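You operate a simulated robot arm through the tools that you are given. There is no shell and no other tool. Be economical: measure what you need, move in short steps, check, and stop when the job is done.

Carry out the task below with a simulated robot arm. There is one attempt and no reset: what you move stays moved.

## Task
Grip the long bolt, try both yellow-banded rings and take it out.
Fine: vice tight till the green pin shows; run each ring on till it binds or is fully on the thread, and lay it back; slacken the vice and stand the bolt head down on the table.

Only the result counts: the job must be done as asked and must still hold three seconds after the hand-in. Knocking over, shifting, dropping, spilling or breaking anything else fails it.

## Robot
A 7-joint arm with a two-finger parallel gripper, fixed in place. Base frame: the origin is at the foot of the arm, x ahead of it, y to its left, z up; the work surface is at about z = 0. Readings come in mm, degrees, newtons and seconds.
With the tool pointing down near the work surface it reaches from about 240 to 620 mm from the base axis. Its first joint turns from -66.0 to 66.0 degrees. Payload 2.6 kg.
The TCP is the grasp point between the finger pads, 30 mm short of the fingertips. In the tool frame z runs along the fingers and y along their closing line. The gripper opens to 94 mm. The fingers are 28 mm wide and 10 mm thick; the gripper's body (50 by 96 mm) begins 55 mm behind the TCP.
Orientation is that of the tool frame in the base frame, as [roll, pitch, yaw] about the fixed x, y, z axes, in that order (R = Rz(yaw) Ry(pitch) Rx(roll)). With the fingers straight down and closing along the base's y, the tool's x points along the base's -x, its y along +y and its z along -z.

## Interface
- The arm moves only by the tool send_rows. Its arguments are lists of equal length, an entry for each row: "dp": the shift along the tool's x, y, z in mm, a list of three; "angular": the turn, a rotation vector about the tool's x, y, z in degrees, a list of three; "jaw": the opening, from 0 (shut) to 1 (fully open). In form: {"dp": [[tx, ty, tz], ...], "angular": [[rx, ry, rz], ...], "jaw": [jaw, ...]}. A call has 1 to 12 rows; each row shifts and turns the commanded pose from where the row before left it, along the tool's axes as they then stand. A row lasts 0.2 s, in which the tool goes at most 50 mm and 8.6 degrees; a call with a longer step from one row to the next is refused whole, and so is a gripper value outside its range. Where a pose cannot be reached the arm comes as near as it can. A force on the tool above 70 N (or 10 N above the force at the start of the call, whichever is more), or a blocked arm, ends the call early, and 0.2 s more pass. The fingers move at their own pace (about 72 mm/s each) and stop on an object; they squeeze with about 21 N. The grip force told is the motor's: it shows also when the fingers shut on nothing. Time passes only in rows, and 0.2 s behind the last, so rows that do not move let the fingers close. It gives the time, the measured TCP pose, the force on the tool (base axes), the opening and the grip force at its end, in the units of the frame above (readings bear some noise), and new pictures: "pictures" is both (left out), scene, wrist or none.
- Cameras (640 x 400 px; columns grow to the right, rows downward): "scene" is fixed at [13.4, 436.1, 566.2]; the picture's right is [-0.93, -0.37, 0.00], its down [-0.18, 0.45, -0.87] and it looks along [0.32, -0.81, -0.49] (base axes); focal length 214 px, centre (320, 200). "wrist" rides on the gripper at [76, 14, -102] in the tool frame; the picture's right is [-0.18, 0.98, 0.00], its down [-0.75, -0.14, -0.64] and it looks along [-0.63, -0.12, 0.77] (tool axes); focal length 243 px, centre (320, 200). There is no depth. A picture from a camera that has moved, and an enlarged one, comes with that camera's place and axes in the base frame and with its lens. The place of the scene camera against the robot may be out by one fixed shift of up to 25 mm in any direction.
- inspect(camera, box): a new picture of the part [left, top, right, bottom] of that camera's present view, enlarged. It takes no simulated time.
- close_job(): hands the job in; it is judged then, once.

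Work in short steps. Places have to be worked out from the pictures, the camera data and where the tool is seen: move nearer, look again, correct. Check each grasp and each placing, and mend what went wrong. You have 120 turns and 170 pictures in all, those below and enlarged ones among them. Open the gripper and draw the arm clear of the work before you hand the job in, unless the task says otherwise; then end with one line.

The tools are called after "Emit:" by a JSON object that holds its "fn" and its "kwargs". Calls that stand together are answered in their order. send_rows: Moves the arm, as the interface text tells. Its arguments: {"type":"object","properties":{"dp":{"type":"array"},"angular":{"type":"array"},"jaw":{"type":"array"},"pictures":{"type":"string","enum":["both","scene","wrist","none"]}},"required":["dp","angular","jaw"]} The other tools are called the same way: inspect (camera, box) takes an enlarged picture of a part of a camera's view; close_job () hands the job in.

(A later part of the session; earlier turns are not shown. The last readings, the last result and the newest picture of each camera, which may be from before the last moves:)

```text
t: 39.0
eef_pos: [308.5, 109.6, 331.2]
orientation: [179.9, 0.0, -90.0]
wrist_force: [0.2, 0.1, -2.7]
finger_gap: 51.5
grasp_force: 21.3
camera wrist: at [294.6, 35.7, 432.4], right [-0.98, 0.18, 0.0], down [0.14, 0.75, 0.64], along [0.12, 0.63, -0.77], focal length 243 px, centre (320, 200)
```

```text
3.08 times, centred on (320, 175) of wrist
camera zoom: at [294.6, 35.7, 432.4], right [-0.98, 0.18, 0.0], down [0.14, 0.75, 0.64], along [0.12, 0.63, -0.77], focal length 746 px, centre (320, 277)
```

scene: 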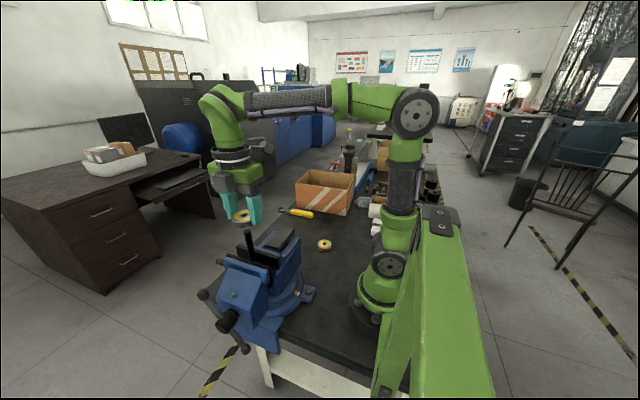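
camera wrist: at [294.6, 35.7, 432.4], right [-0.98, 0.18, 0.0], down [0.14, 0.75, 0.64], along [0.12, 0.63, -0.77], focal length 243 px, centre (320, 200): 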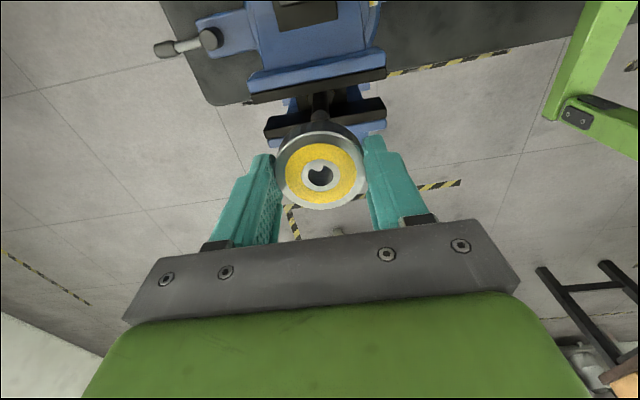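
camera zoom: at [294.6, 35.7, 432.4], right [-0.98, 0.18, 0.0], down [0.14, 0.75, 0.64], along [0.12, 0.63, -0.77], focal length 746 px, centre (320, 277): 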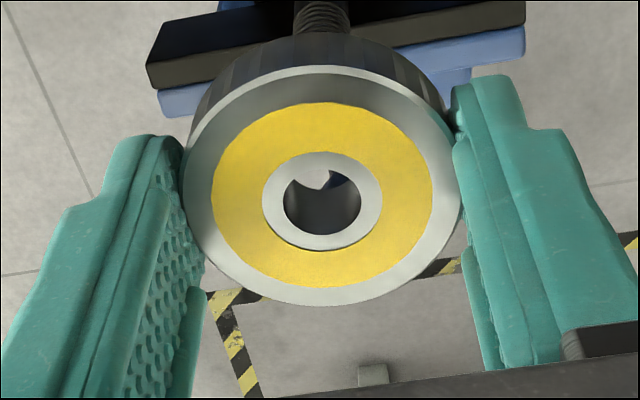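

Ring is ~2 mm short in y. Shift and lower to just above the bolt, then look again.

Emit:
{"fn": "send_rows", "kwargs": {"dp": [[-2.3, 0, 5], [0, 0, 10], [0, 0, 6], [0, 0, 0]], "angular": [[0, 0, 0], [0, 0, 0], [0, 0, 0], [0, 0, 0]], "jaw": [0, 0, 0, 0], "pictures": "none"}}

Emit:
{"fn": "inspect", "kwargs": {"camera": "wrist", "box": [270, 110, 370, 210]}}

Emit:
{"fn": "inspect", "kwargs": {"camera": "scene", "box": [210, 190, 290, 250]}}

```text
t: 40.0
eef_pos: [308.9, 112.6, 309.0]
orientation: [-179.9, 0.1, -90.2]
wrist_force: [0.4, -0.6, -1.6]
finger_gap: 51.5
grasp_force: 21.4
```

```text
4.00 times, centred on (320, 160) of wrist
camera zoom: at [293.9, 38.7, 409.9], right [-0.98, 0.18, 0.0], down [0.14, 0.75, 0.64], along [0.12, 0.63, -0.77], focal length 970 px, centre (320, 360)
```

zoom: 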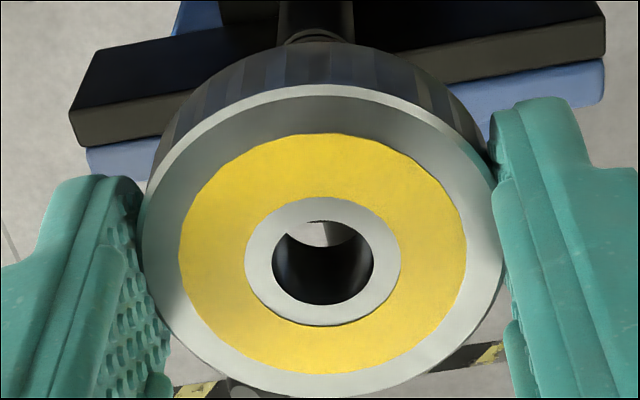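

```text
6.67 times, centred on (250, 220) of scene
camera zoom: at [13.4, 436.1, 566.2], right [-0.93, -0.37, 0.0], down [-0.18, 0.45, -0.87], along [0.32, -0.81, -0.49], focal length 1430 px, centre (787, 67)
```

zoom: 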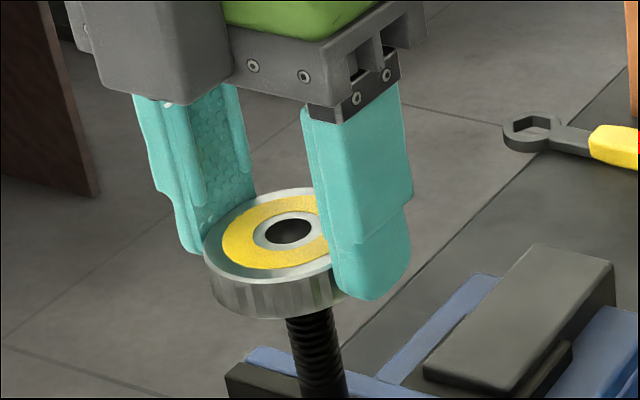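

Aligned in both views. Lower gently until contact.

Emit:
{"fn": "send_rows", "kwargs": {"dp": [[0, 0, 2], [0, 0, 2], [0, 0, 1], [0, 0, 1], [0, 0, 1], [0, 0, 1], [0, 0, 0]], "angular": [[0, 0, 0], [0, 0, 0], [0, 0, 0], [0, 0, 0], [0, 0, 0], [0, 0, 0], [0, 0, 0]], "jaw": [0, 0, 0, 0, 0, 0, 0], "pictures": "none"}}

Emit:
{"fn": "inspect", "kwargs": {"camera": "wrist", "box": [270, 110, 370, 210]}}

```text
t: 41.6
eef_pos: [310.7, 113.2, 300.7]
orientation: [-179.9, -0.1, -90.0]
wrist_force: [2.1, 0.5, 13.9]
finger_gap: 51.8
grasp_force: 21.1
```

```text
4.00 times, centred on (320, 160) of wrist
camera zoom: at [294.3, 38.7, 401.8], right [-0.98, 0.18, 0.0], down [0.14, 0.75, 0.64], along [0.12, 0.63, -0.77], focal length 970 px, centre (320, 360)
```

zoom: 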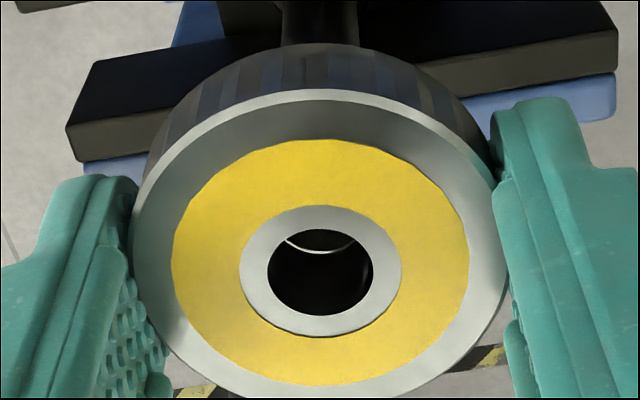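

Contact at ring bottom ≈270. Now turn clockwise with slight pressure to catch the thread.

Emit:
{"fn": "send_rows", "kwargs": {"dp": [[0, 0, 0], [0, 0, 0.2], [0, 0, 0.2], [0, 0, 0.2], [0, 0, 0.2], [0, 0, 0.2], [0, 0, 0.2], [0, 0, 0.2]], "angular": [[0, 0, 8.5], [0, 0, 8.5], [0, 0, 8.5], [0, 0, 8.5], [0, 0, 8.5], [0, 0, 8.5], [0, 0, 8.5], [0, 0, 8.5]], "jaw": [0, 0, 0, 0, 0, 0, 0, 0], "pictures": "none"}}

```text
t: 43.4
eef_pos: [309.6, 113.1, 297.1]
orientation: [-180.0, -0.1, -158.2]
wrist_force: [2.0, 3.3, -11.1]
finger_gap: 52.1
grasp_force: 21.3
```

Engaged: the thread is pulling the hand down. Continue with more feed.

Emit:
{"fn": "send_rows", "kwargs": {"dp": [[0, 0, 1], [0, 0, 0.6], [0, 0, 0.6], [0, 0, 0.6], [0, 0, 0.6], [0, 0, 0.6], [0, 0, 0.6], [0, 0, 0.6]], "angular": [[0, 0, 8.5], [0, 0, 8.5], [0, 0, 8.5], [0, 0, 8.5], [0, 0, 8.5], [0, 0, 8.5], [0, 0, 8.5], [0, 0, 8.5]], "jaw": [0, 0, 0, 0, 0, 0, 0, 0], "pictures": "none"}}

```text
t: 45.2
eef_pos: [310.8, 112.7, 294.5]
orientation: [179.9, 0.0, 133.9]
wrist_force: [-5.0, 1.1, 9.2]
finger_gap: 52.1
grasp_force: 20.7
```

Lead looks like ~14 mm/turn. Continue turning with matching feed.

Emit:
{"fn": "send_rows", "kwargs": {"dp": [[0, 0, 0.1], [0, 0, 0.1], [0, 0, 0.3], [0, 0, 0.3], [0, 0, 0.3], [0, 0, 0.3], [0, 0, 0.3], [0, 0, 0.3], [0, 0, 0.3], [0, 0, 0.3]], "angular": [[0, 0, 8.5], [0, 0, 8.5], [0, 0, 8.5], [0, 0, 8.5], [0, 0, 8.5], [0, 0, 8.5], [0, 0, 8.5], [0, 0, 8.5], [0, 0, 8.5], [0, 0, 8.5]], "jaw": [0, 0, 0, 0, 0, 0, 0, 0, 0, 0], "pictures": "wrist"}}

Emit:
{"fn": "inspect", "kwargs": {"camera": "scene", "box": [210, 190, 290, 250]}}

```text
t: 47.4
eef_pos: [310.9, 112.3, 292.1]
orientation: [179.9, 0.0, 48.8]
wrist_force: [3.2, 5.1, 1.0]
finger_gap: 51.6
grasp_force: 21.0
camera wrist: at [369.7, 162.5, 392.2], right [0.62, -0.79, 0.0], down [-0.6, -0.47, 0.64], along [-0.5, -0.4, -0.77], focal length 243 px, centre (320, 200)
```

wrist: 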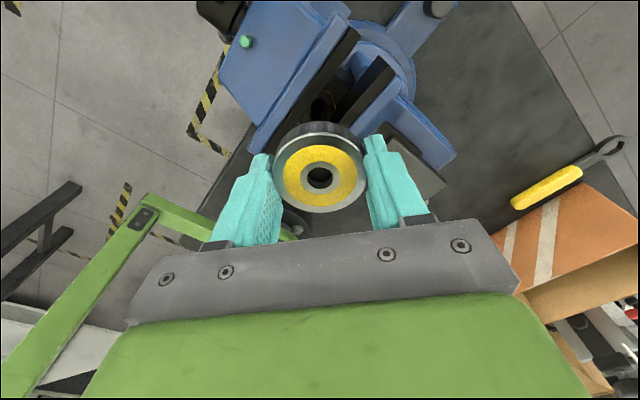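

```text
6.67 times, centred on (250, 220) of scene
camera zoom: at [13.4, 436.1, 566.2], right [-0.93, -0.37, 0.0], down [-0.18, 0.45, -0.87], along [0.32, -0.81, -0.49], focal length 1430 px, centre (787, 67)
```

zoom: 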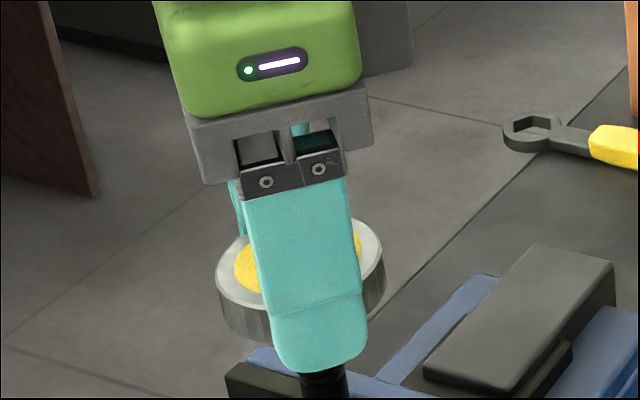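

Descending as expected (8.6 mm so far). Keep turning and see how far the wrist goes.

Emit:
{"fn": "send_rows", "kwargs": {"dp": [[0, 0, 0.25], [0, 0, 0.25], [0, 0, 0.25], [0, 0, 0.25], [0, 0, 0.25], [0, 0, 0.25]], "angular": [[0, 0, 8.5], [0, 0, 8.5], [0, 0, 8.5], [0, 0, 8.5], [0, 0, 8.5], [0, 0, 8.5]], "jaw": [0, 0, 0, 0, 0, 0], "pictures": "none"}}

```text
t: 48.8
eef_pos: [309.9, 113.0, 289.5]
orientation: [-179.9, 0.1, -0.5]
wrist_force: [-0.3, 1.7, -14.9]
finger_gap: 51.8
grasp_force: 20.6
```

Emit:
{"fn": "send_rows", "kwargs": {"dp": [[0, 0, 0.8], [0, 0, 0.6], [0, 0, 0.4], [0, 0, 0.35], [0, 0, 0.35], [0, 0, 0.35]], "angular": [[0, 0, 8.5], [0, 0, 8.5], [0, 0, 8.5], [0, 0, 8.5], [0, 0, 8.5], [0, 0, 8.5]], "jaw": [0, 0, 0, 0, 0, 0], "pictures": "none"}}

```text
t: 50.2
eef_pos: [235.2, 86.0, 311.5]
orientation: [-178.0, 1.9, -49.8]
wrist_force: [0.3, 0.7, -0.2]
finger_gap: 0.1
grasp_force: 20.9
out of reach, approached as far as the arm can: row 1, 3, 4, 5, 6
```

The wrist hit its limit and drifted away. Check the ring on the bolt.

Emit:
{"fn": "inspect", "kwargs": {"camera": "scene", "box": [190, 180, 350, 320]}}

Emit:
{"fn": "inspect", "kwargs": {"camera": "wrist", "box": [0, 0, 640, 400]}}

```text
2.86 times, centred on (270, 250) of scene
camera zoom: at [13.5, 434.9, 567.2], right [-0.93, -0.37, 0.0], down [-0.18, 0.45, -0.87], along [0.32, -0.81, -0.49], focal length 613 px, centre (463, 57)
```

zoom: 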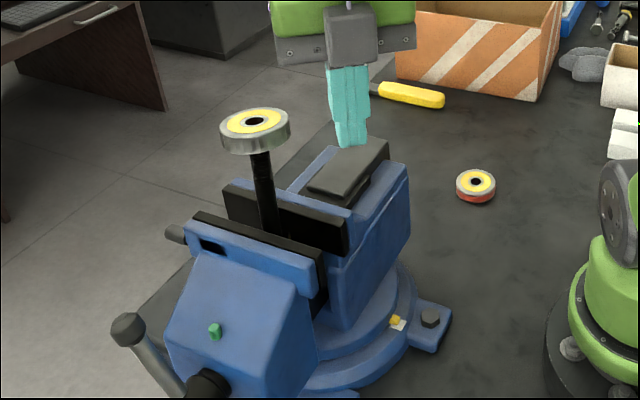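

```text
1.00 times, centred on (320, 200) of wrist
camera zoom: at [272.1, 15.4, 410.0], right [-0.87, -0.49, -0.03], down [-0.38, 0.64, 0.67], along [-0.31, 0.6, -0.74], focal length 243 px, centre (320, 200)
```

zoom: 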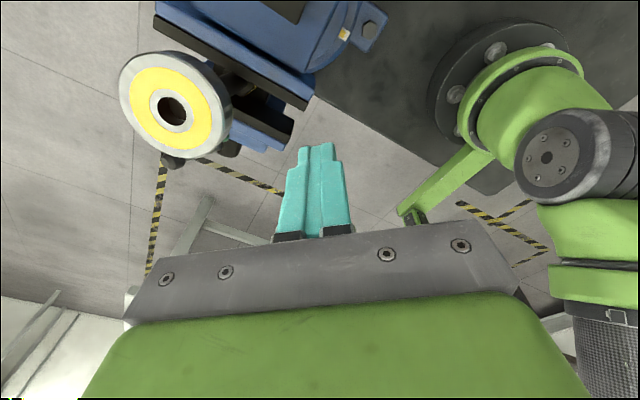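

Ring stays on the bolt. Level the tool, rise a little and unwind the wrist.

Emit:
{"fn": "send_rows", "kwargs": {"dp": [[0, 0, -25], [0, 0, -10], [0, 0, 0], [0, 0, 0], [0, 0, 0], [0, 0, 0], [0, 0, 0], [0, 0, 0], [0, 0, 0], [0, 0, 0], [0, 0, 0], [0, 0, 0]], "angular": [[-2, 1.9, 0], [0, 0, -8.5], [0, 0, -8.5], [0, 0, -8.5], [0, 0, -8.5], [0, 0, -8.5], [0, 0, -8.5], [0, 0, -8.5], [0, 0, -8.5], [0, 0, -8.5], [0, 0, -8.5], [0, 0, -8.5]], "jaw": [0.8, 0.8, 0.8, 0.8, 0.8, 0.8, 0.8, 0.8, 0.8, 0.8, 0.8, 0.8], "pictures": "none"}}

Emit:
{"fn": "send_rows", "kwargs": {"dp": [[0, 0, 0], [0, 0, 0], [0, 0, 0], [0, 0, 0], [0, 0, 0], [0, 0, 0], [0, 0, 0], [0, 0, 0], [0, 0, 0], [0, 0, 0], [0, 0, 0], [0, 0, 0]], "angular": [[0, 0, -8.5], [0, 0, -8.5], [0, 0, -8.5], [0, 0, -8.5], [0, 0, -8.5], [0, 0, -8.5], [0, 0, -8.5], [0, 0, -8.5], [0, 0, -8.5], [0, 0, -8.5], [0, 0, -8.5], [0, 0, 0]], "jaw": [0.8, 0.8, 0.8, 0.8, 0.8, 0.8, 0.8, 0.8, 0.8, 0.8, 0.8, 0.8], "pictures": "none"}}

```text
t: 52.8
eef_pos: [232.4, 89.6, 346.7]
orientation: [178.0, 1.1, 43.9]
wrist_force: [-0.2, 0.7, 0.3]
finger_gap: 75.4
grasp_force: 0.0
```

```text
t: 55.4
eef_pos: [233.3, 91.5, 347.0]
orientation: [-178.9, 2.0, 137.4]
wrist_force: [0.2, 0.3, 0.3]
finger_gap: 75.3
grasp_force: 0.0
```

Level the tool again and unwind further.

Emit:
{"fn": "send_rows", "kwargs": {"dp": [[0, 0, 0], [0, 0, 0], [0, 0, 0], [0, 0, 0], [0, 0, 0], [0, 0, 0], [0, 0, 0], [0, 0, 0], [0, 0, 0], [0, 0, 0]], "angular": [[-1.1, 2.0, 0], [0, 0, -8.5], [0, 0, -8.5], [0, 0, -8.5], [0, 0, -8.5], [0, 0, -8.5], [0, 0, -8.5], [0, 0, -8.5], [0, 0, -8.1], [0, 0, 0]], "jaw": [0.8, 0.8, 0.8, 0.8, 0.8, 0.8, 0.8, 0.8, 0.8, 0.8], "pictures": "wrist"}}

```text
t: 57.6
eef_pos: [232.8, 93.1, 347.3]
orientation: [-179.9, 0.0, -155.0]
wrist_force: [1.1, -0.5, 0.0]
finger_gap: 75.2
grasp_force: 0.0
camera wrist: at [156.9, 74.4, 448.0], right [-0.25, 0.97, 0.0], down [0.74, 0.19, 0.64], along [0.62, 0.16, -0.77], focal length 243 px, centre (320, 200)
```

wrist: 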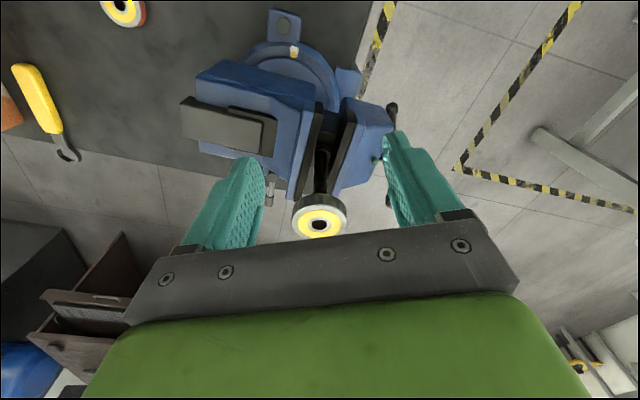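

The ring appears ~15 mm higher than expected. Look closely to see whether the bolt was pulled up or the ring merely rests.

Emit:
{"fn": "inspect", "kwargs": {"camera": "scene", "box": [220, 195, 290, 265]}}

Emit:
{"fn": "inspect", "kwargs": {"camera": "wrist", "box": [260, 100, 380, 250]}}

```text
5.71 times, centred on (255, 230) of scene
camera zoom: at [13.4, 436.1, 566.2], right [-0.93, -0.37, 0.0], down [-0.18, 0.45, -0.87], along [0.32, -0.81, -0.49], focal length 1226 px, centre (691, 29)
```

zoom: 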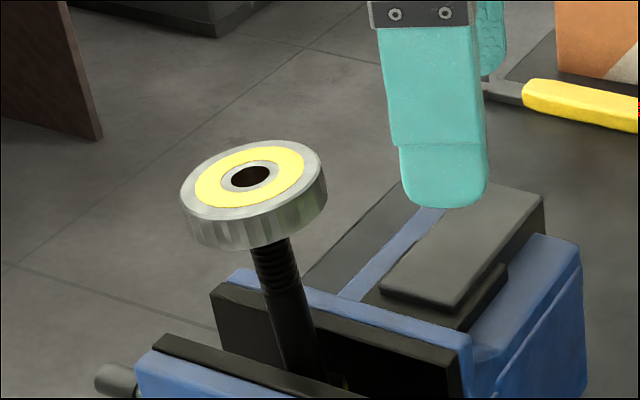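

```text
2.67 times, centred on (320, 175) of wrist
camera zoom: at [156.9, 74.4, 448.0], right [-0.25, 0.97, 0.0], down [0.74, 0.19, 0.64], along [0.62, 0.16, -0.77], focal length 647 px, centre (320, 267)
```

zoom: 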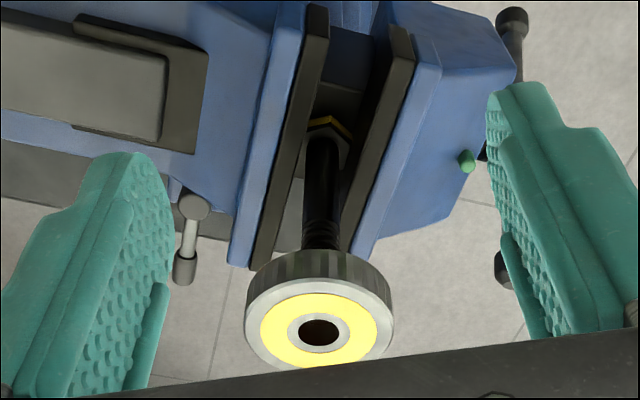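

The fling pulled the bolt up ~10 mm and leaned it ~4° toward +x (ring top at about (317,116,287)); it is still clamped with the ring engaged. I'll unwind to yaw −90 so closing along x re-centres and straightens it.

Emit:
{"fn": "send_rows", "kwargs": {"dp": [[0, 0, 0], [0, 0, 0], [0, 0, 0], [0, 0, 0], [0, 0, 0], [0, 0, 0], [0, 0, 0], [0, 0, 0], [-10, -40, 0], [-12, -36, 0], [0, 0, 0]], "angular": [[0, 0, -8.1], [0, 0, -8.1], [0, 0, -8.1], [0, 0, -8.1], [0, 0, -8.1], [0, 0, -8.1], [0, 0, -8.1], [0, 0, -8.1], [0, 0, 0], [0, 0, 0], [0, 0, 0]], "jaw": [1, 1, 1, 1, 1, 1, 1, 1, 1, 1, 1], "pictures": "wrist"}}

```text
t: 60.0
eef_pos: [308.6, 114.1, 345.6]
orientation: [-179.9, 0.0, -90.1]
wrist_force: [0.7, -0.2, -0.1]
finger_gap: 94.1
grasp_force: 0.0
camera wrist: at [292.8, 40.1, 446.2], right [-0.98, 0.19, 0.0], down [0.14, 0.75, 0.64], along [0.12, 0.63, -0.77], focal length 243 px, centre (320, 200)
```

wrist: 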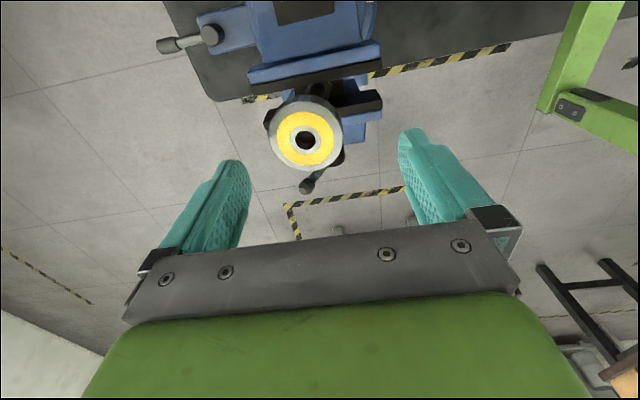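

Ring confirmed at (317,115,287). Descend around it and close to straighten.

Emit:
{"fn": "send_rows", "kwargs": {"dp": [[0, 0, 15], [0, 0, 15], [0, 0, 15], [0, 0, 0], [0, 0, 0], [0, 0, 0], [0, 0, 0]], "angular": [[0, 0, 0], [0, 0, 0], [0, 0, 0], [0, 0, 0], [0, 0, 0], [0, 0, 0], [0, 0, 0]], "jaw": [1, 1, 1, 0.7, 0.5, 0, 0], "pictures": "wrist"}}

Emit:
{"fn": "inspect", "kwargs": {"camera": "scene", "box": [220, 195, 290, 265]}}

```text
t: 61.6
eef_pos: [309.5, 112.9, 302.7]
orientation: [-179.9, -0.2, -90.2]
wrist_force: [5.2, -4.5, 3.6]
finger_gap: 52.0
grasp_force: 20.8
camera wrist: at [293.1, 39.6, 403.6], right [-0.98, 0.19, 0.0], down [0.14, 0.75, 0.64], along [0.12, 0.63, -0.77], focal length 243 px, centre (320, 200)
```

wrist: 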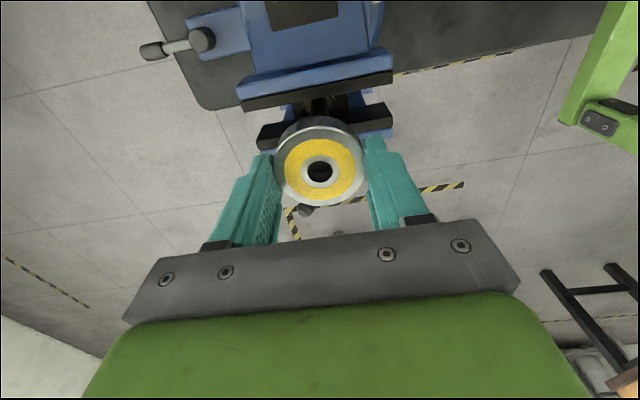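

```text
5.71 times, centred on (255, 230) of scene
camera zoom: at [13.3, 436.1, 566.2], right [-0.93, -0.37, 0.0], down [-0.18, 0.45, -0.87], along [0.32, -0.81, -0.49], focal length 1226 px, centre (691, 29)
```

zoom: 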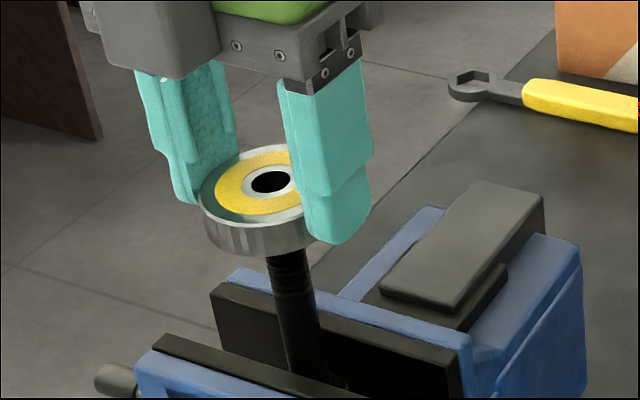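

Straight again. Continue turning clockwise with feed 0.35 mm/row.

Emit:
{"fn": "send_rows", "kwargs": {"dp": [[0, 0, 0.35], [0, 0, 0.35], [0, 0, 0.35], [0, 0, 0.35], [0, 0, 0.35], [0, 0, 0.35], [0, 0, 0.35], [0, 0, 0.35]], "angular": [[0, 0, 8.5], [0, 0, 8.5], [0, 0, 8.5], [0, 0, 8.5], [0, 0, 8.5], [0, 0, 8.5], [0, 0, 8.5], [0, 0, 8.5]], "jaw": [0, 0, 0, 0, 0, 0, 0, 0], "pictures": "none"}}

```text
t: 63.4
eef_pos: [309.7, 113.0, 299.7]
orientation: [179.9, 0.0, -158.4]
wrist_force: [2.7, 4.1, -0.2]
finger_gap: 51.8
grasp_force: 21.4
```

Emit:
{"fn": "send_rows", "kwargs": {"dp": [[0, 0, 0.35], [0, 0, 0.35], [0, 0, 0.35], [0, 0, 0.35], [0, 0, 0.35], [0, 0, 0.35], [0, 0, 0.35], [0, 0, 0.35], [0, 0, 0.35], [0, 0, 0.35]], "angular": [[0, 0, 8.5], [0, 0, 8.5], [0, 0, 8.5], [0, 0, 8.5], [0, 0, 8.5], [0, 0, 8.5], [0, 0, 8.5], [0, 0, 8.5], [0, 0, 8.5], [0, 0, 8.5]], "jaw": [0, 0, 0, 0, 0, 0, 0, 0, 0, 0], "pictures": "none"}}

Emit:
{"fn": "inspect", "kwargs": {"camera": "wrist", "box": [260, 110, 380, 220]}}

Emit:
{"fn": "inspect", "kwargs": {"camera": "scene", "box": [220, 195, 290, 265]}}

```text
t: 65.6
eef_pos: [309.6, 113.6, 295.3]
orientation: [-179.9, 0.0, 116.7]
wrist_force: [-1.4, 1.4, -4.7]
finger_gap: 51.7
grasp_force: 21.1
```

```text
3.64 times, centred on (320, 165) of wrist
camera zoom: at [287.2, 189.5, 396.8], right [0.96, 0.28, 0.0], down [0.21, -0.74, 0.64], along [0.18, -0.62, -0.77], focal length 882 px, centre (320, 327)
```

zoom: 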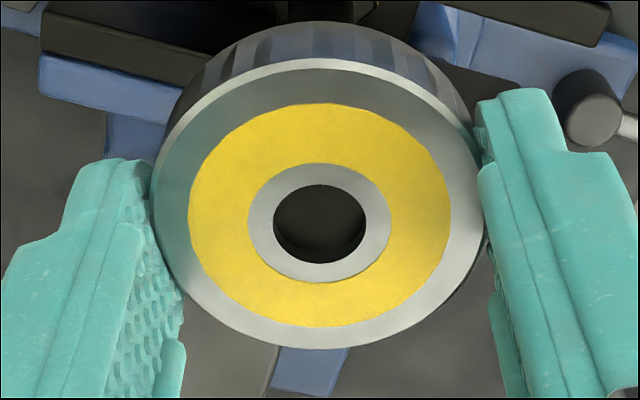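

```text
5.71 times, centred on (255, 230) of scene
camera zoom: at [13.4, 436.1, 566.2], right [-0.93, -0.37, 0.0], down [-0.18, 0.45, -0.87], along [0.32, -0.81, -0.49], focal length 1226 px, centre (691, 29)
```

zoom: 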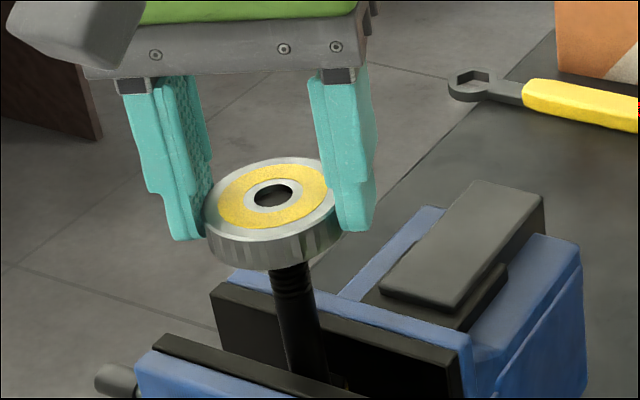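

Bolt end is close to the ring's top face. Continue within wrist limits.

Emit:
{"fn": "send_rows", "kwargs": {"dp": [[0, 0, 0.6], [0, 0, 0.5], [0, 0, 0.4], [0, 0, 0.4], [0, 0, 0.4], [0, 0, 0.4], [0, 0, 0.4], [0, 0, 0.4], [0, 0, 0.4], [0, 0, 0.4]], "angular": [[0, 0, 8.5], [0, 0, 8.5], [0, 0, 8.5], [0, 0, 8.5], [0, 0, 8.5], [0, 0, 8.5], [0, 0, 8.5], [0, 0, 8.5], [0, 0, 8.5], [0, 0, 8.5]], "jaw": [0, 0, 0, 0, 0, 0, 0, 0, 0, 0], "pictures": "none"}}

Emit:
{"fn": "inspect", "kwargs": {"camera": "wrist", "box": [260, 110, 380, 220]}}

Emit:
{"fn": "inspect", "kwargs": {"camera": "scene", "box": [220, 195, 290, 265]}}

```text
t: 67.8
eef_pos: [309.6, 113.2, 292.8]
orientation: [-180.0, 0.1, 31.6]
wrist_force: [2.9, 1.3, -9.4]
finger_gap: 51.9
grasp_force: 20.6
```

```text
3.64 times, centred on (320, 165) of wrist
camera zoom: at [381.0, 142.7, 393.2], right [0.36, -0.93, 0.0], down [-0.71, -0.27, 0.64], along [-0.6, -0.23, -0.77], focal length 882 px, centre (320, 327)
```

zoom: 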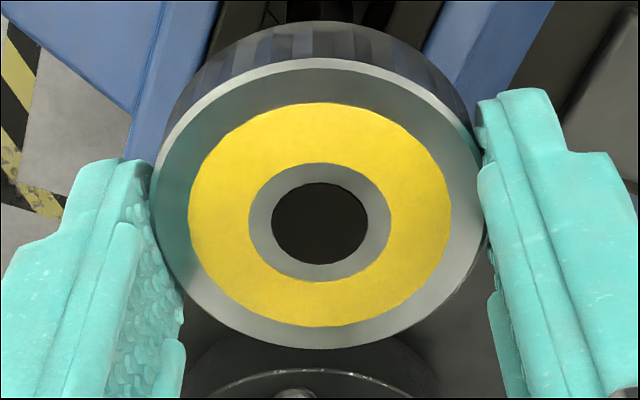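

```text
5.71 times, centred on (255, 230) of scene
camera zoom: at [13.4, 436.1, 566.2], right [-0.93, -0.37, 0.0], down [-0.18, 0.45, -0.87], along [0.32, -0.81, -0.49], focal length 1226 px, centre (691, 29)
```

zoom: 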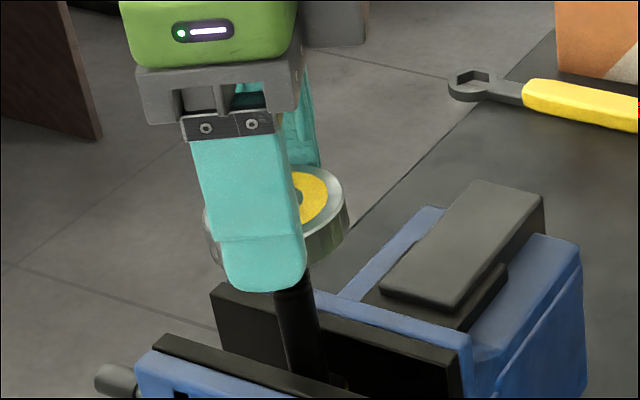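

Bolt end looks flush. Release, unwind in place to check and re-grip for more turning.

Emit:
{"fn": "send_rows", "kwargs": {"dp": [[0, 0, 0], [0, 0, 0], [0, 0, 0], [0, 0, 0], [0, 0, 0], [0, 0, 0], [0, 0, 0], [0, 0, 0], [0, 0, 0], [0, 0, 0], [0, 0, 0], [0, 0, 0]], "angular": [[0, 0, 0], [0, 0, 0], [0, 0, -8.5], [0, 0, -8.5], [0, 0, -8.5], [0, 0, -8.5], [0, 0, -8.5], [0, 0, -8.5], [0, 0, -8.5], [0, 0, -8.5], [0, 0, -8.5], [0, 0, -8.5]], "jaw": [0.9, 0.9, 0.9, 0.9, 0.9, 0.9, 0.9, 0.9, 0.9, 0.9, 0.9, 0.9], "pictures": "none"}}

Emit:
{"fn": "inspect", "kwargs": {"camera": "scene", "box": [220, 195, 290, 265]}}

Emit:
{"fn": "send_rows", "kwargs": {"dp": [[0, 0, 0], [0, 0, 0], [0, 0, 0], [0, 0, 0], [0, 0, 0], [0, 0, 0], [0, 0, 0], [0, 0, 0], [0, 0, 0], [0, 0, 0], [0, 0, 0], [0, 0, 0]], "angular": [[0, 0, -8.5], [0, 0, -8.5], [0, 0, -8.5], [0, 0, -8.5], [0, 0, -8.5], [0, 0, -8.5], [0, 0, -8.5], [0, 0, -8.5], [0, 0, -8.5], [0, 0, -8.5], [0, 0, -8.5], [0, 0, -8.5]], "jaw": [0.9, 0.9, 0.9, 0.9, 0.9, 0.9, 0.9, 0.9, 0.9, 0.9, 0.9, 0.9], "pictures": "none"}}

Emit:
{"fn": "inspect", "kwargs": {"camera": "wrist", "box": [260, 90, 400, 220]}}

```text
t: 70.4
eef_pos: [308.8, 113.5, 292.4]
orientation: [179.9, 0.0, 116.9]
wrist_force: [-0.9, -0.8, -0.3]
finger_gap: 84.6
grasp_force: 0.1
```

```text
5.71 times, centred on (255, 230) of scene
camera zoom: at [13.4, 436.1, 566.2], right [-0.93, -0.37, 0.0], down [-0.18, 0.45, -0.87], along [0.32, -0.81, -0.49], focal length 1226 px, centre (691, 29)
```

zoom: 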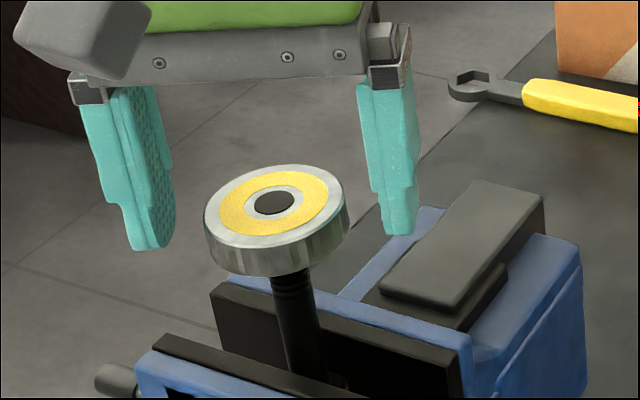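

```text
t: 73.0
eef_pos: [309.0, 112.1, 291.8]
orientation: [-179.9, 0.0, -141.2]
wrist_force: [-0.5, -0.3, 0.4]
finger_gap: 84.9
grasp_force: 0.1
```

```text
3.08 times, centred on (330, 155) of wrist
camera zoom: at [240.1, 78.1, 393.3], right [-0.47, 0.88, 0.0], down [0.68, 0.36, 0.64], along [0.56, 0.3, -0.77], focal length 746 px, centre (289, 338)
```

zoom: 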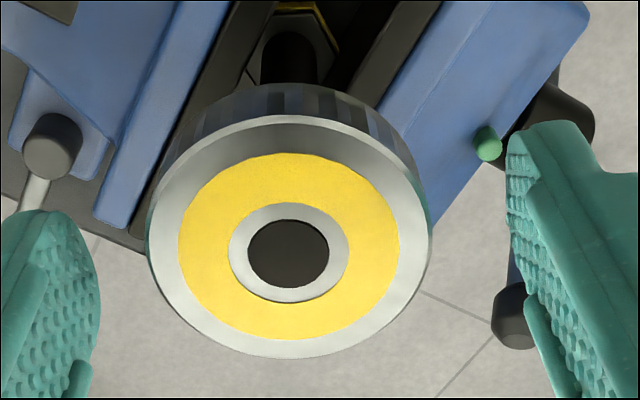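

Flush; threads still show below the ring. Re-grip and turn on further.

Emit:
{"fn": "send_rows", "kwargs": {"dp": [[0, 0, 0], [0, 0, 0], [0, 0, 0], [0, 0, 0.4], [0, 0, 0.4], [0, 0, 0.4], [0, 0, 0.4], [0, 0, 0.4], [0, 0, 0.4], [0, 0, 0.4], [0, 0, 0.4], [0, 0, 0.4]], "angular": [[0, 0, 0], [0, 0, 0], [0, 0, 0], [0, 0, 8.5], [0, 0, 8.5], [0, 0, 8.5], [0, 0, 8.5], [0, 0, 8.5], [0, 0, 8.5], [0, 0, 8.5], [0, 0, 8.5], [0, 0, 8.5]], "jaw": [0, 0, 0, 0, 0, 0, 0, 0, 0, 0, 0, 0], "pictures": "none"}}

Emit:
{"fn": "send_rows", "kwargs": {"dp": [[0, 0, 0.4], [0, 0, 0.4], [0, 0, 0.4], [0, 0, 0.4], [0, 0, 0.4], [0, 0, 0.4], [0, 0, 0.4], [0, 0, 0.4]], "angular": [[0, 0, 8.5], [0, 0, 8.5], [0, 0, 8.5], [0, 0, 8.5], [0, 0, 8.5], [0, 0, 8.5], [0, 0, 8.5], [0, 0, 8.5]], "jaw": [0, 0, 0, 0, 0, 0, 0, 0], "pictures": "none"}}

Emit:
{"fn": "inspect", "kwargs": {"camera": "wrist", "box": [260, 90, 400, 220]}}

Emit:
{"fn": "inspect", "kwargs": {"camera": "scene", "box": [220, 195, 290, 265]}}

```text
t: 75.6
eef_pos: [310.5, 113.1, 288.0]
orientation: [180.0, 0.0, 142.1]
wrist_force: [-7.0, -4.9, 3.9]
finger_gap: 52.7
grasp_force: 20.4
```

```text
t: 77.4
eef_pos: [309.0, 113.2, 285.6]
orientation: [-180.0, 0.1, 74.1]
wrist_force: [3.3, 1.3, 5.5]
finger_gap: 52.5
grasp_force: 20.9
```

```text
3.08 times, centred on (330, 155) of wrist
camera zoom: at [342.8, 184.1, 386.5], right [0.89, -0.45, 0.0], down [-0.34, -0.69, 0.64], along [-0.29, -0.57, -0.77], focal length 746 px, centre (289, 338)
```

zoom: 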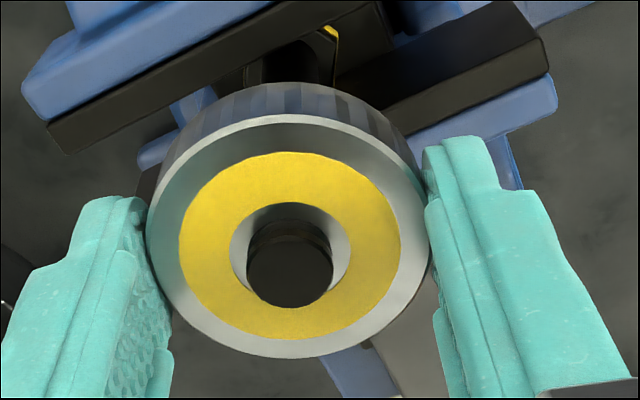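

```text
5.71 times, centred on (255, 230) of scene
camera zoom: at [13.3, 436.1, 566.2], right [-0.93, -0.37, 0.0], down [-0.18, 0.45, -0.87], along [0.32, -0.81, -0.49], focal length 1226 px, centre (691, 29)
```

zoom: 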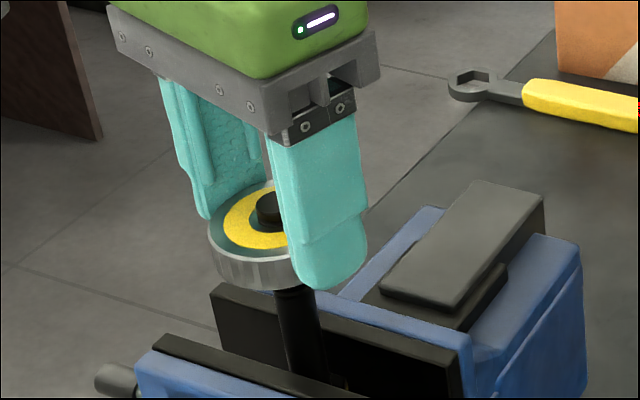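

Bolt protrudes ~6 mm above the ring. A bit more to see whether it ends.

Emit:
{"fn": "send_rows", "kwargs": {"dp": [[0, 0, 0.3], [0, 0, 0.3], [0, 0, 0.3], [0, 0, 0.3], [0, 0, 0.3], [0, 0, 0.3]], "angular": [[0, 0, 8.5], [0, 0, 8.5], [0, 0, 8.5], [0, 0, 8.5], [0, 0, 8.5], [0, 0, 8.5]], "jaw": [0, 0, 0, 0, 0, 0], "pictures": "none"}}

Emit:
{"fn": "inspect", "kwargs": {"camera": "scene", "box": [220, 195, 290, 265]}}

Emit:
{"fn": "inspect", "kwargs": {"camera": "wrist", "box": [260, 60, 400, 190]}}

```text
t: 78.8
eef_pos: [309.3, 112.3, 283.2]
orientation: [180.0, 0.1, 23.2]
wrist_force: [2.0, 2.1, -0.1]
finger_gap: 52.6
grasp_force: 20.6
```

```text
5.71 times, centred on (255, 230) of scene
camera zoom: at [13.4, 436.1, 566.2], right [-0.93, -0.37, 0.0], down [-0.18, 0.45, -0.87], along [0.32, -0.81, -0.49], focal length 1226 px, centre (691, 29)
```

zoom: 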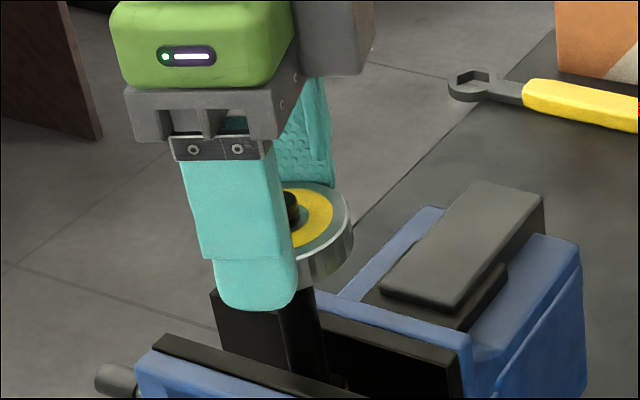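

```text
3.08 times, centred on (330, 125) of wrist
camera zoom: at [384.1, 131.3, 384.2], right [0.22, -0.98, 0.0], down [-0.75, -0.17, 0.64], along [-0.63, -0.14, -0.77], focal length 746 px, centre (289, 431)
```

zoom: 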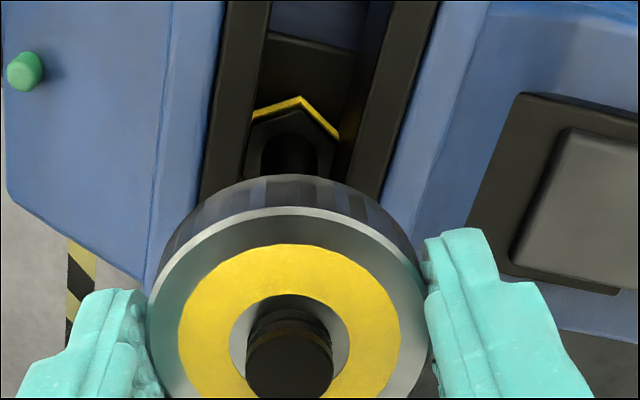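

Shaft below the ring is smooth now: the plain ring is fully on. Unscrew it: turn back with upward feed.

Emit:
{"fn": "send_rows", "kwargs": {"dp": [[0, 0, -0.37], [0, 0, -0.37], [0, 0, -0.37], [0, 0, -0.37], [0, 0, -0.37], [0, 0, -0.37], [0, 0, -0.37], [0, 0, -0.37], [0, 0, -0.37], [0, 0, -0.37], [0, 0, -0.37], [0, 0, -0.37]], "angular": [[0, 0, -8.5], [0, 0, -8.5], [0, 0, -8.5], [0, 0, -8.5], [0, 0, -8.5], [0, 0, -8.5], [0, 0, -8.5], [0, 0, -8.5], [0, 0, -8.5], [0, 0, -8.5], [0, 0, -8.5], [0, 0, -8.5]], "jaw": [0, 0, 0, 0, 0, 0, 0, 0, 0, 0, 0, 0], "pictures": "none"}}

Emit:
{"fn": "send_rows", "kwargs": {"dp": [[0, 0, -0.37], [0, 0, -0.37], [0, 0, -0.37], [0, 0, -0.37], [0, 0, -0.37], [0, 0, -0.37], [0, 0, -0.37], [0, 0, -0.37], [0, 0, -0.37], [0, 0, -0.37], [0, 0, -0.37], [0, 0, -0.37]], "angular": [[0, 0, -8.5], [0, 0, -8.5], [0, 0, -8.5], [0, 0, -8.5], [0, 0, -8.5], [0, 0, -8.5], [0, 0, -8.5], [0, 0, -8.5], [0, 0, -8.5], [0, 0, -8.5], [0, 0, -8.5], [0, 0, -8.5]], "jaw": [0, 0, 0, 0, 0, 0, 0, 0, 0, 0, 0, 0], "pictures": "none"}}

Emit:
{"fn": "inspect", "kwargs": {"camera": "scene", "box": [220, 195, 290, 265]}}

```text
t: 81.4
eef_pos: [309.1, 113.0, 287.8]
orientation: [-179.9, 0.0, 125.5]
wrist_force: [1.0, -2.3, -11.2]
finger_gap: 52.8
grasp_force: 21.2
```

```text
t: 84.0
eef_pos: [309.6, 112.3, 293.5]
orientation: [180.0, -0.1, -132.6]
wrist_force: [3.2, -1.3, -6.1]
finger_gap: 52.2
grasp_force: 21.6
```

```text
5.71 times, centred on (255, 230) of scene
camera zoom: at [13.4, 436.1, 566.2], right [-0.93, -0.37, 0.0], down [-0.18, 0.45, -0.87], along [0.32, -0.81, -0.49], focal length 1226 px, centre (691, 29)
```

zoom: 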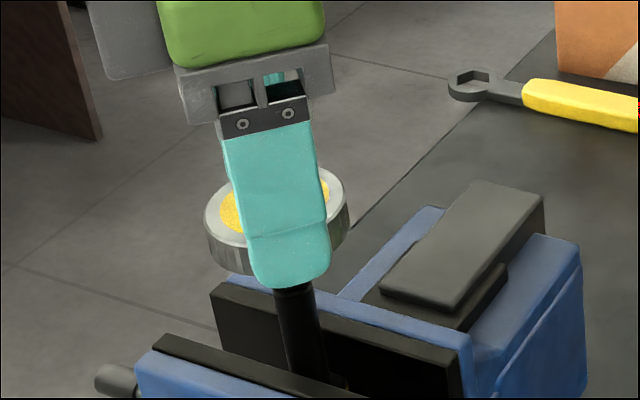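

Ring climbs 10 mm per 204°. A few more rows, then release and rewind.

Emit:
{"fn": "send_rows", "kwargs": {"dp": [[0, 0, -0.37], [0, 0, -0.37], [0, 0, -0.37], [0, 0, -0.37], [0, 0, -0.37], [0, 0, 0], [0, 0, 0], [0, 0, 0], [0, 0, 0], [0, 0, 0], [0, 0, 0], [0, 0, 0]], "angular": [[0, 0, -8.5], [0, 0, -8.5], [0, 0, -8.5], [0, 0, -8.5], [0, 0, -8.5], [0, 0, 0], [0, 0, 0], [0, 0, 8.5], [0, 0, 8.5], [0, 0, 8.5], [0, 0, 8.5], [0, 0, 8.5]], "jaw": [0, 0, 0, 0, 0, 0.9, 0.9, 0.9, 0.9, 0.9, 0.9, 0.9], "pictures": "none"}}

Emit:
{"fn": "send_rows", "kwargs": {"dp": [[0, 0, 0], [0, 0, 0], [0, 0, 0], [0, 0, 0], [0, 0, 0], [0, 0, 0], [0, 0, 0], [0, 0, 0], [0, 0, 0], [0, 0, 0], [0, 0, 0], [0, 0, 0]], "angular": [[0, 0, 8.5], [0, 0, 8.5], [0, 0, 8.5], [0, 0, 8.5], [0, 0, 8.5], [0, 0, 8.5], [0, 0, 8.5], [0, 0, 8.5], [0, 0, 8.5], [0, 0, 8.5], [0, 0, 8.5], [0, 0, 8.5]], "jaw": [0.9, 0.9, 0.9, 0.9, 0.9, 0.9, 0.9, 0.9, 0.9, 0.9, 0.9, 0.9], "pictures": "none"}}

Emit:
{"fn": "send_rows", "kwargs": {"dp": [[0, 0, 0], [0, 0, 0], [0, 0, 0], [0, 0, 0], [0, 0, 0], [0, 0, 0], [0, 0, 0], [0, 0, 0], [0, 0, 0], [0, 0, 0], [0, 0, 0], [0, 0, 0]], "angular": [[0, 0, 8.5], [0, 0, 8.5], [0, 0, 8.5], [0, 0, 8.5], [0, 0, 8.5], [0, 0, 8.5], [0, 0, 8.5], [0, 0, 8.5], [0, 0, 8.5], [0, 0, 8.5], [0, 0, 8.5], [0, 0, 0]], "jaw": [0.9, 0.9, 0.9, 0.9, 0.9, 0.9, 0.9, 0.9, 0.9, 0.9, 0.9, 0.9], "pictures": "none"}}

Emit:
{"fn": "inspect", "kwargs": {"camera": "scene", "box": [220, 195, 290, 265]}}

Emit:
{"fn": "inspect", "kwargs": {"camera": "wrist", "box": [240, 90, 400, 220]}}

```text
t: 86.6
eef_pos: [310.1, 112.9, 294.5]
orientation: [179.9, -0.1, -133.0]
wrist_force: [0.8, 1.2, -0.1]
finger_gap: 84.8
grasp_force: 0.2
```

```text
t: 89.2
eef_pos: [309.9, 111.7, 294.7]
orientation: [180.0, 0.0, 125.2]
wrist_force: [0.0, -0.2, -0.3]
finger_gap: 84.4
grasp_force: 0.0
```

```text
t: 91.8
eef_pos: [311.1, 112.6, 296.3]
orientation: [180.0, 0.0, 31.6]
wrist_force: [-0.2, 0.4, 0.6]
finger_gap: 84.7
grasp_force: 0.0
```

```text
5.71 times, centred on (255, 230) of scene
camera zoom: at [13.4, 436.1, 566.2], right [-0.93, -0.37, 0.0], down [-0.18, 0.45, -0.87], along [0.32, -0.81, -0.49], focal length 1226 px, centre (691, 29)
```

zoom: 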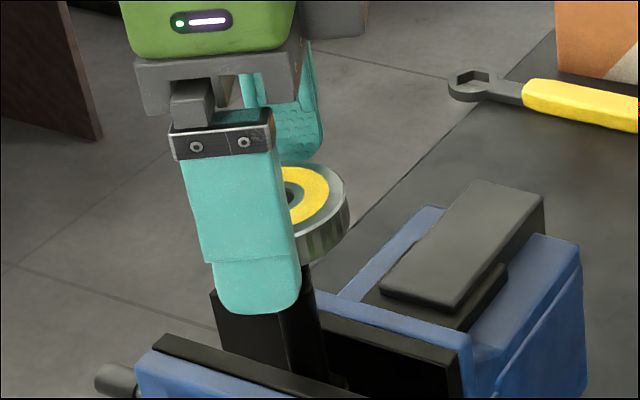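

```text
3.08 times, centred on (320, 155) of wrist
camera zoom: at [380.9, 142.4, 396.6], right [0.36, -0.93, 0.0], down [-0.72, -0.27, 0.64], along [-0.6, -0.23, -0.77], focal length 746 px, centre (320, 338)
```

zoom: 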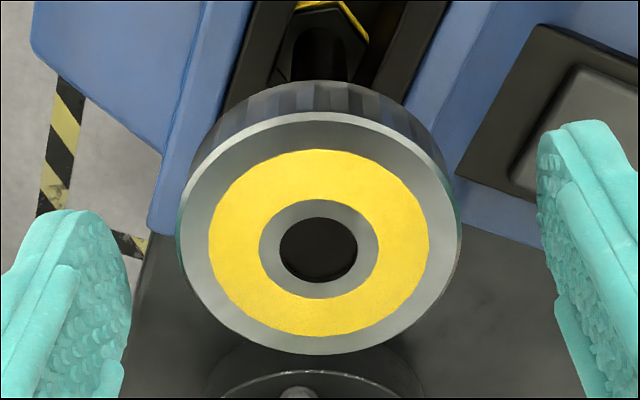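

Grip again and turn back another stroke.

Emit:
{"fn": "send_rows", "kwargs": {"dp": [[0, 0, 0], [0, 0, 0], [0, 0, 0], [0, 0, -0.4], [0, 0, -0.4], [0, 0, -0.4], [0, 0, -0.4], [0, 0, -0.4], [0, 0, -0.4], [0, 0, -0.4], [0, 0, -0.4], [0, 0, -0.4]], "angular": [[0, 0, 0], [0, 0, 0], [0, 0, 0], [0, 0, -8.5], [0, 0, -8.5], [0, 0, -8.5], [0, 0, -8.5], [0, 0, -8.5], [0, 0, -8.5], [0, 0, -8.5], [0, 0, -8.5], [0, 0, -8.5]], "jaw": [0, 0, 0, 0, 0, 0, 0, 0, 0, 0, 0, 0], "pictures": "none"}}

Emit:
{"fn": "send_rows", "kwargs": {"dp": [[0, 0, -0.4], [0, 0, -0.4], [0, 0, -0.4], [0, 0, -0.4], [0, 0, -0.4], [0, 0, -0.4], [0, 0, -0.4], [0, 0, -0.4], [0, 0, -0.4], [0, 0, -0.4], [0, 0, -0.4], [0, 0, -0.4]], "angular": [[0, 0, -8.5], [0, 0, -8.5], [0, 0, -8.5], [0, 0, -8.5], [0, 0, -8.5], [0, 0, -8.5], [0, 0, -8.5], [0, 0, -8.5], [0, 0, -8.5], [0, 0, -8.5], [0, 0, -8.5], [0, 0, -8.5]], "jaw": [0, 0, 0, 0, 0, 0, 0, 0, 0, 0, 0, 0], "pictures": "none"}}

Emit:
{"fn": "send_rows", "kwargs": {"dp": [[0, 0, -0.4], [0, 0, -0.4], [0, 0, -0.4], [0, 0, -0.4], [0, 0, -0.4], [0, 0, -0.4], [0, 0, -0.4]], "angular": [[0, 0, -8.5], [0, 0, -8.5], [0, 0, -8.5], [0, 0, -8.5], [0, 0, -8.5], [0, 0, -8.5], [0, 0, -8.5]], "jaw": [0, 0, 0, 0, 0, 0, 0], "pictures": "none"}}

Emit:
{"fn": "inspect", "kwargs": {"camera": "wrist", "box": [240, 90, 400, 220]}}

Emit:
{"fn": "inspect", "kwargs": {"camera": "scene", "box": [220, 195, 290, 265]}}

```text
t: 94.4
eef_pos: [308.7, 113.2, 298.8]
orientation: [-180.0, -0.1, 108.4]
wrist_force: [4.0, 4.0, -3.0]
finger_gap: 52.6
grasp_force: 21.0
```

```text
t: 97.0
eef_pos: [309.9, 114.0, 303.4]
orientation: [-180.0, -0.2, -149.6]
wrist_force: [1.2, -1.9, -9.8]
finger_gap: 52.9
grasp_force: 21.3
```

```text
t: 98.6
eef_pos: [309.5, 112.8, 306.2]
orientation: [179.8, 0.0, -90.0]
wrist_force: [2.9, -1.1, -11.1]
finger_gap: 52.7
grasp_force: 21.4
```

```text
3.08 times, centred on (320, 155) of wrist
camera zoom: at [293.8, 38.8, 407.4], right [-0.98, 0.19, 0.0], down [0.14, 0.75, 0.64], along [0.12, 0.63, -0.77], focal length 746 px, centre (320, 338)
```

zoom: 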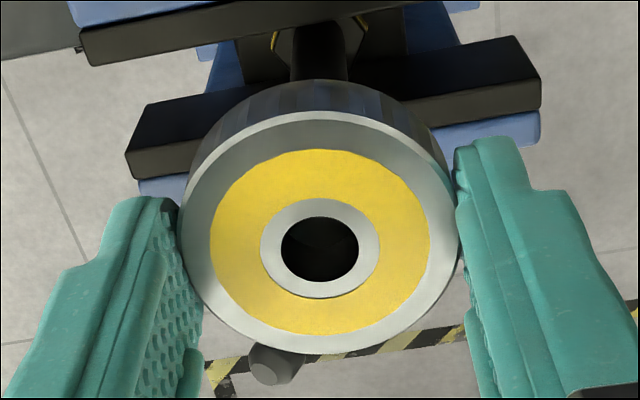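

```text
5.71 times, centred on (255, 230) of scene
camera zoom: at [13.4, 436.1, 566.2], right [-0.93, -0.37, 0.0], down [-0.18, 0.45, -0.87], along [0.32, -0.81, -0.49], focal length 1226 px, centre (691, 29)
```

zoom: 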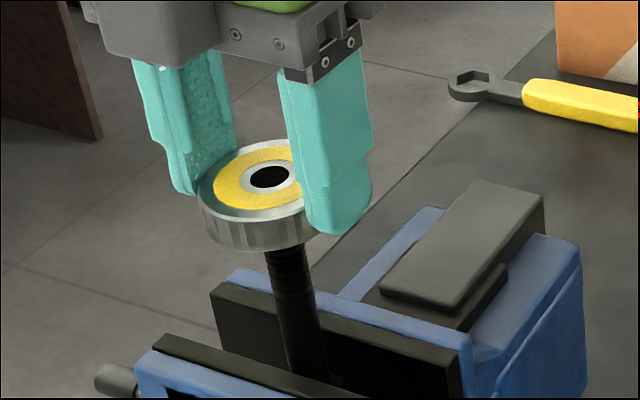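

Still slightly engaged. Release, rewind ~130° and finish unscrewing.

Emit:
{"fn": "send_rows", "kwargs": {"dp": [[0, 0, 0], [0, 0, 0], [0, 0, 0], [0, 0, 0], [0, 0, 0], [0, 0, 0], [0, 0, 0], [0, 0, 0], [0, 0, 0], [0, 0, 0], [0, 0, 0], [0, 0, 0]], "angular": [[0, 0, 0], [0, 0, 0], [0, 0, 8.5], [0, 0, 8.5], [0, 0, 8.5], [0, 0, 8.5], [0, 0, 8.5], [0, 0, 8.5], [0, 0, 8.5], [0, 0, 8.5], [0, 0, 8.5], [0, 0, 8.5]], "jaw": [0.9, 0.9, 0.9, 0.9, 0.9, 0.9, 0.9, 0.9, 0.9, 0.9, 0.9, 0.9], "pictures": "none"}}

Emit:
{"fn": "send_rows", "kwargs": {"dp": [[0, 0, 0], [0, 0, 0], [0, 0, 0], [0, 0, 0], [0, 0, 0], [0, 0, 0], [0, 0, 0], [0, 0, 0], [0, 0, 0], [0, 0, 0]], "angular": [[0, 0, 8.5], [0, 0, 8.5], [0, 0, 8.5], [0, 0, 8.5], [0, 0, 8.5], [0, 0, 8.5], [0, 0, 0], [0, 0, 0], [0, 0, 0], [0, 0, 0]], "jaw": [0.9, 0.9, 0.9, 0.9, 0.9, 0.9, 0, 0, 0, 0], "pictures": "none"}}

Emit:
{"fn": "send_rows", "kwargs": {"dp": [[0, 0, -0.4], [0, 0, -0.4], [0, 0, -0.4], [0, 0, -0.4], [0, 0, -0.4], [0, 0, -0.4], [0, 0, -0.4], [0, 0, -0.4], [0, 0, -0.4], [0, 0, -0.4], [0, 0, -0.4], [0, 0, -0.4]], "angular": [[0, 0, -8.5], [0, 0, -8.5], [0, 0, -8.5], [0, 0, -8.5], [0, 0, -8.5], [0, 0, -8.5], [0, 0, -8.5], [0, 0, -8.5], [0, 0, -8.5], [0, 0, -8.5], [0, 0, -8.5], [0, 0, -8.5]], "jaw": [0, 0, 0, 0, 0, 0, 0, 0, 0, 0, 0, 0], "pictures": "none"}}

Emit:
{"fn": "inspect", "kwargs": {"camera": "scene", "box": [220, 195, 290, 265]}}

```text
t: 101.2
eef_pos: [310.1, 113.9, 306.9]
orientation: [-180.0, 0.0, -175.5]
wrist_force: [-0.1, 0.1, 0.2]
finger_gap: 84.5
grasp_force: 0.0
```

```text
t: 103.4
eef_pos: [308.9, 113.4, 305.9]
orientation: [-179.9, -0.1, 133.7]
wrist_force: [0.2, -1.2, 0.4]
finger_gap: 53.0
grasp_force: 21.0
```

```text
t: 106.0
eef_pos: [310.2, 111.6, 310.4]
orientation: [-180.0, 0.1, -124.2]
wrist_force: [-0.2, -0.5, -2.3]
finger_gap: 53.0
grasp_force: 21.0
```

```text
5.71 times, centred on (255, 230) of scene
camera zoom: at [13.4, 436.1, 566.2], right [-0.93, -0.37, 0.0], down [-0.18, 0.45, -0.87], along [0.32, -0.81, -0.49], focal length 1226 px, centre (691, 29)
```

zoom: 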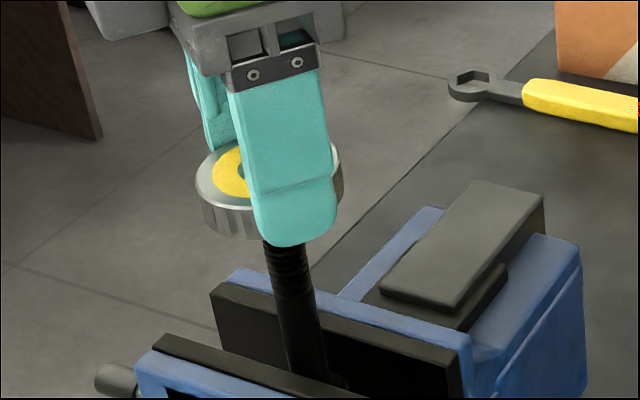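

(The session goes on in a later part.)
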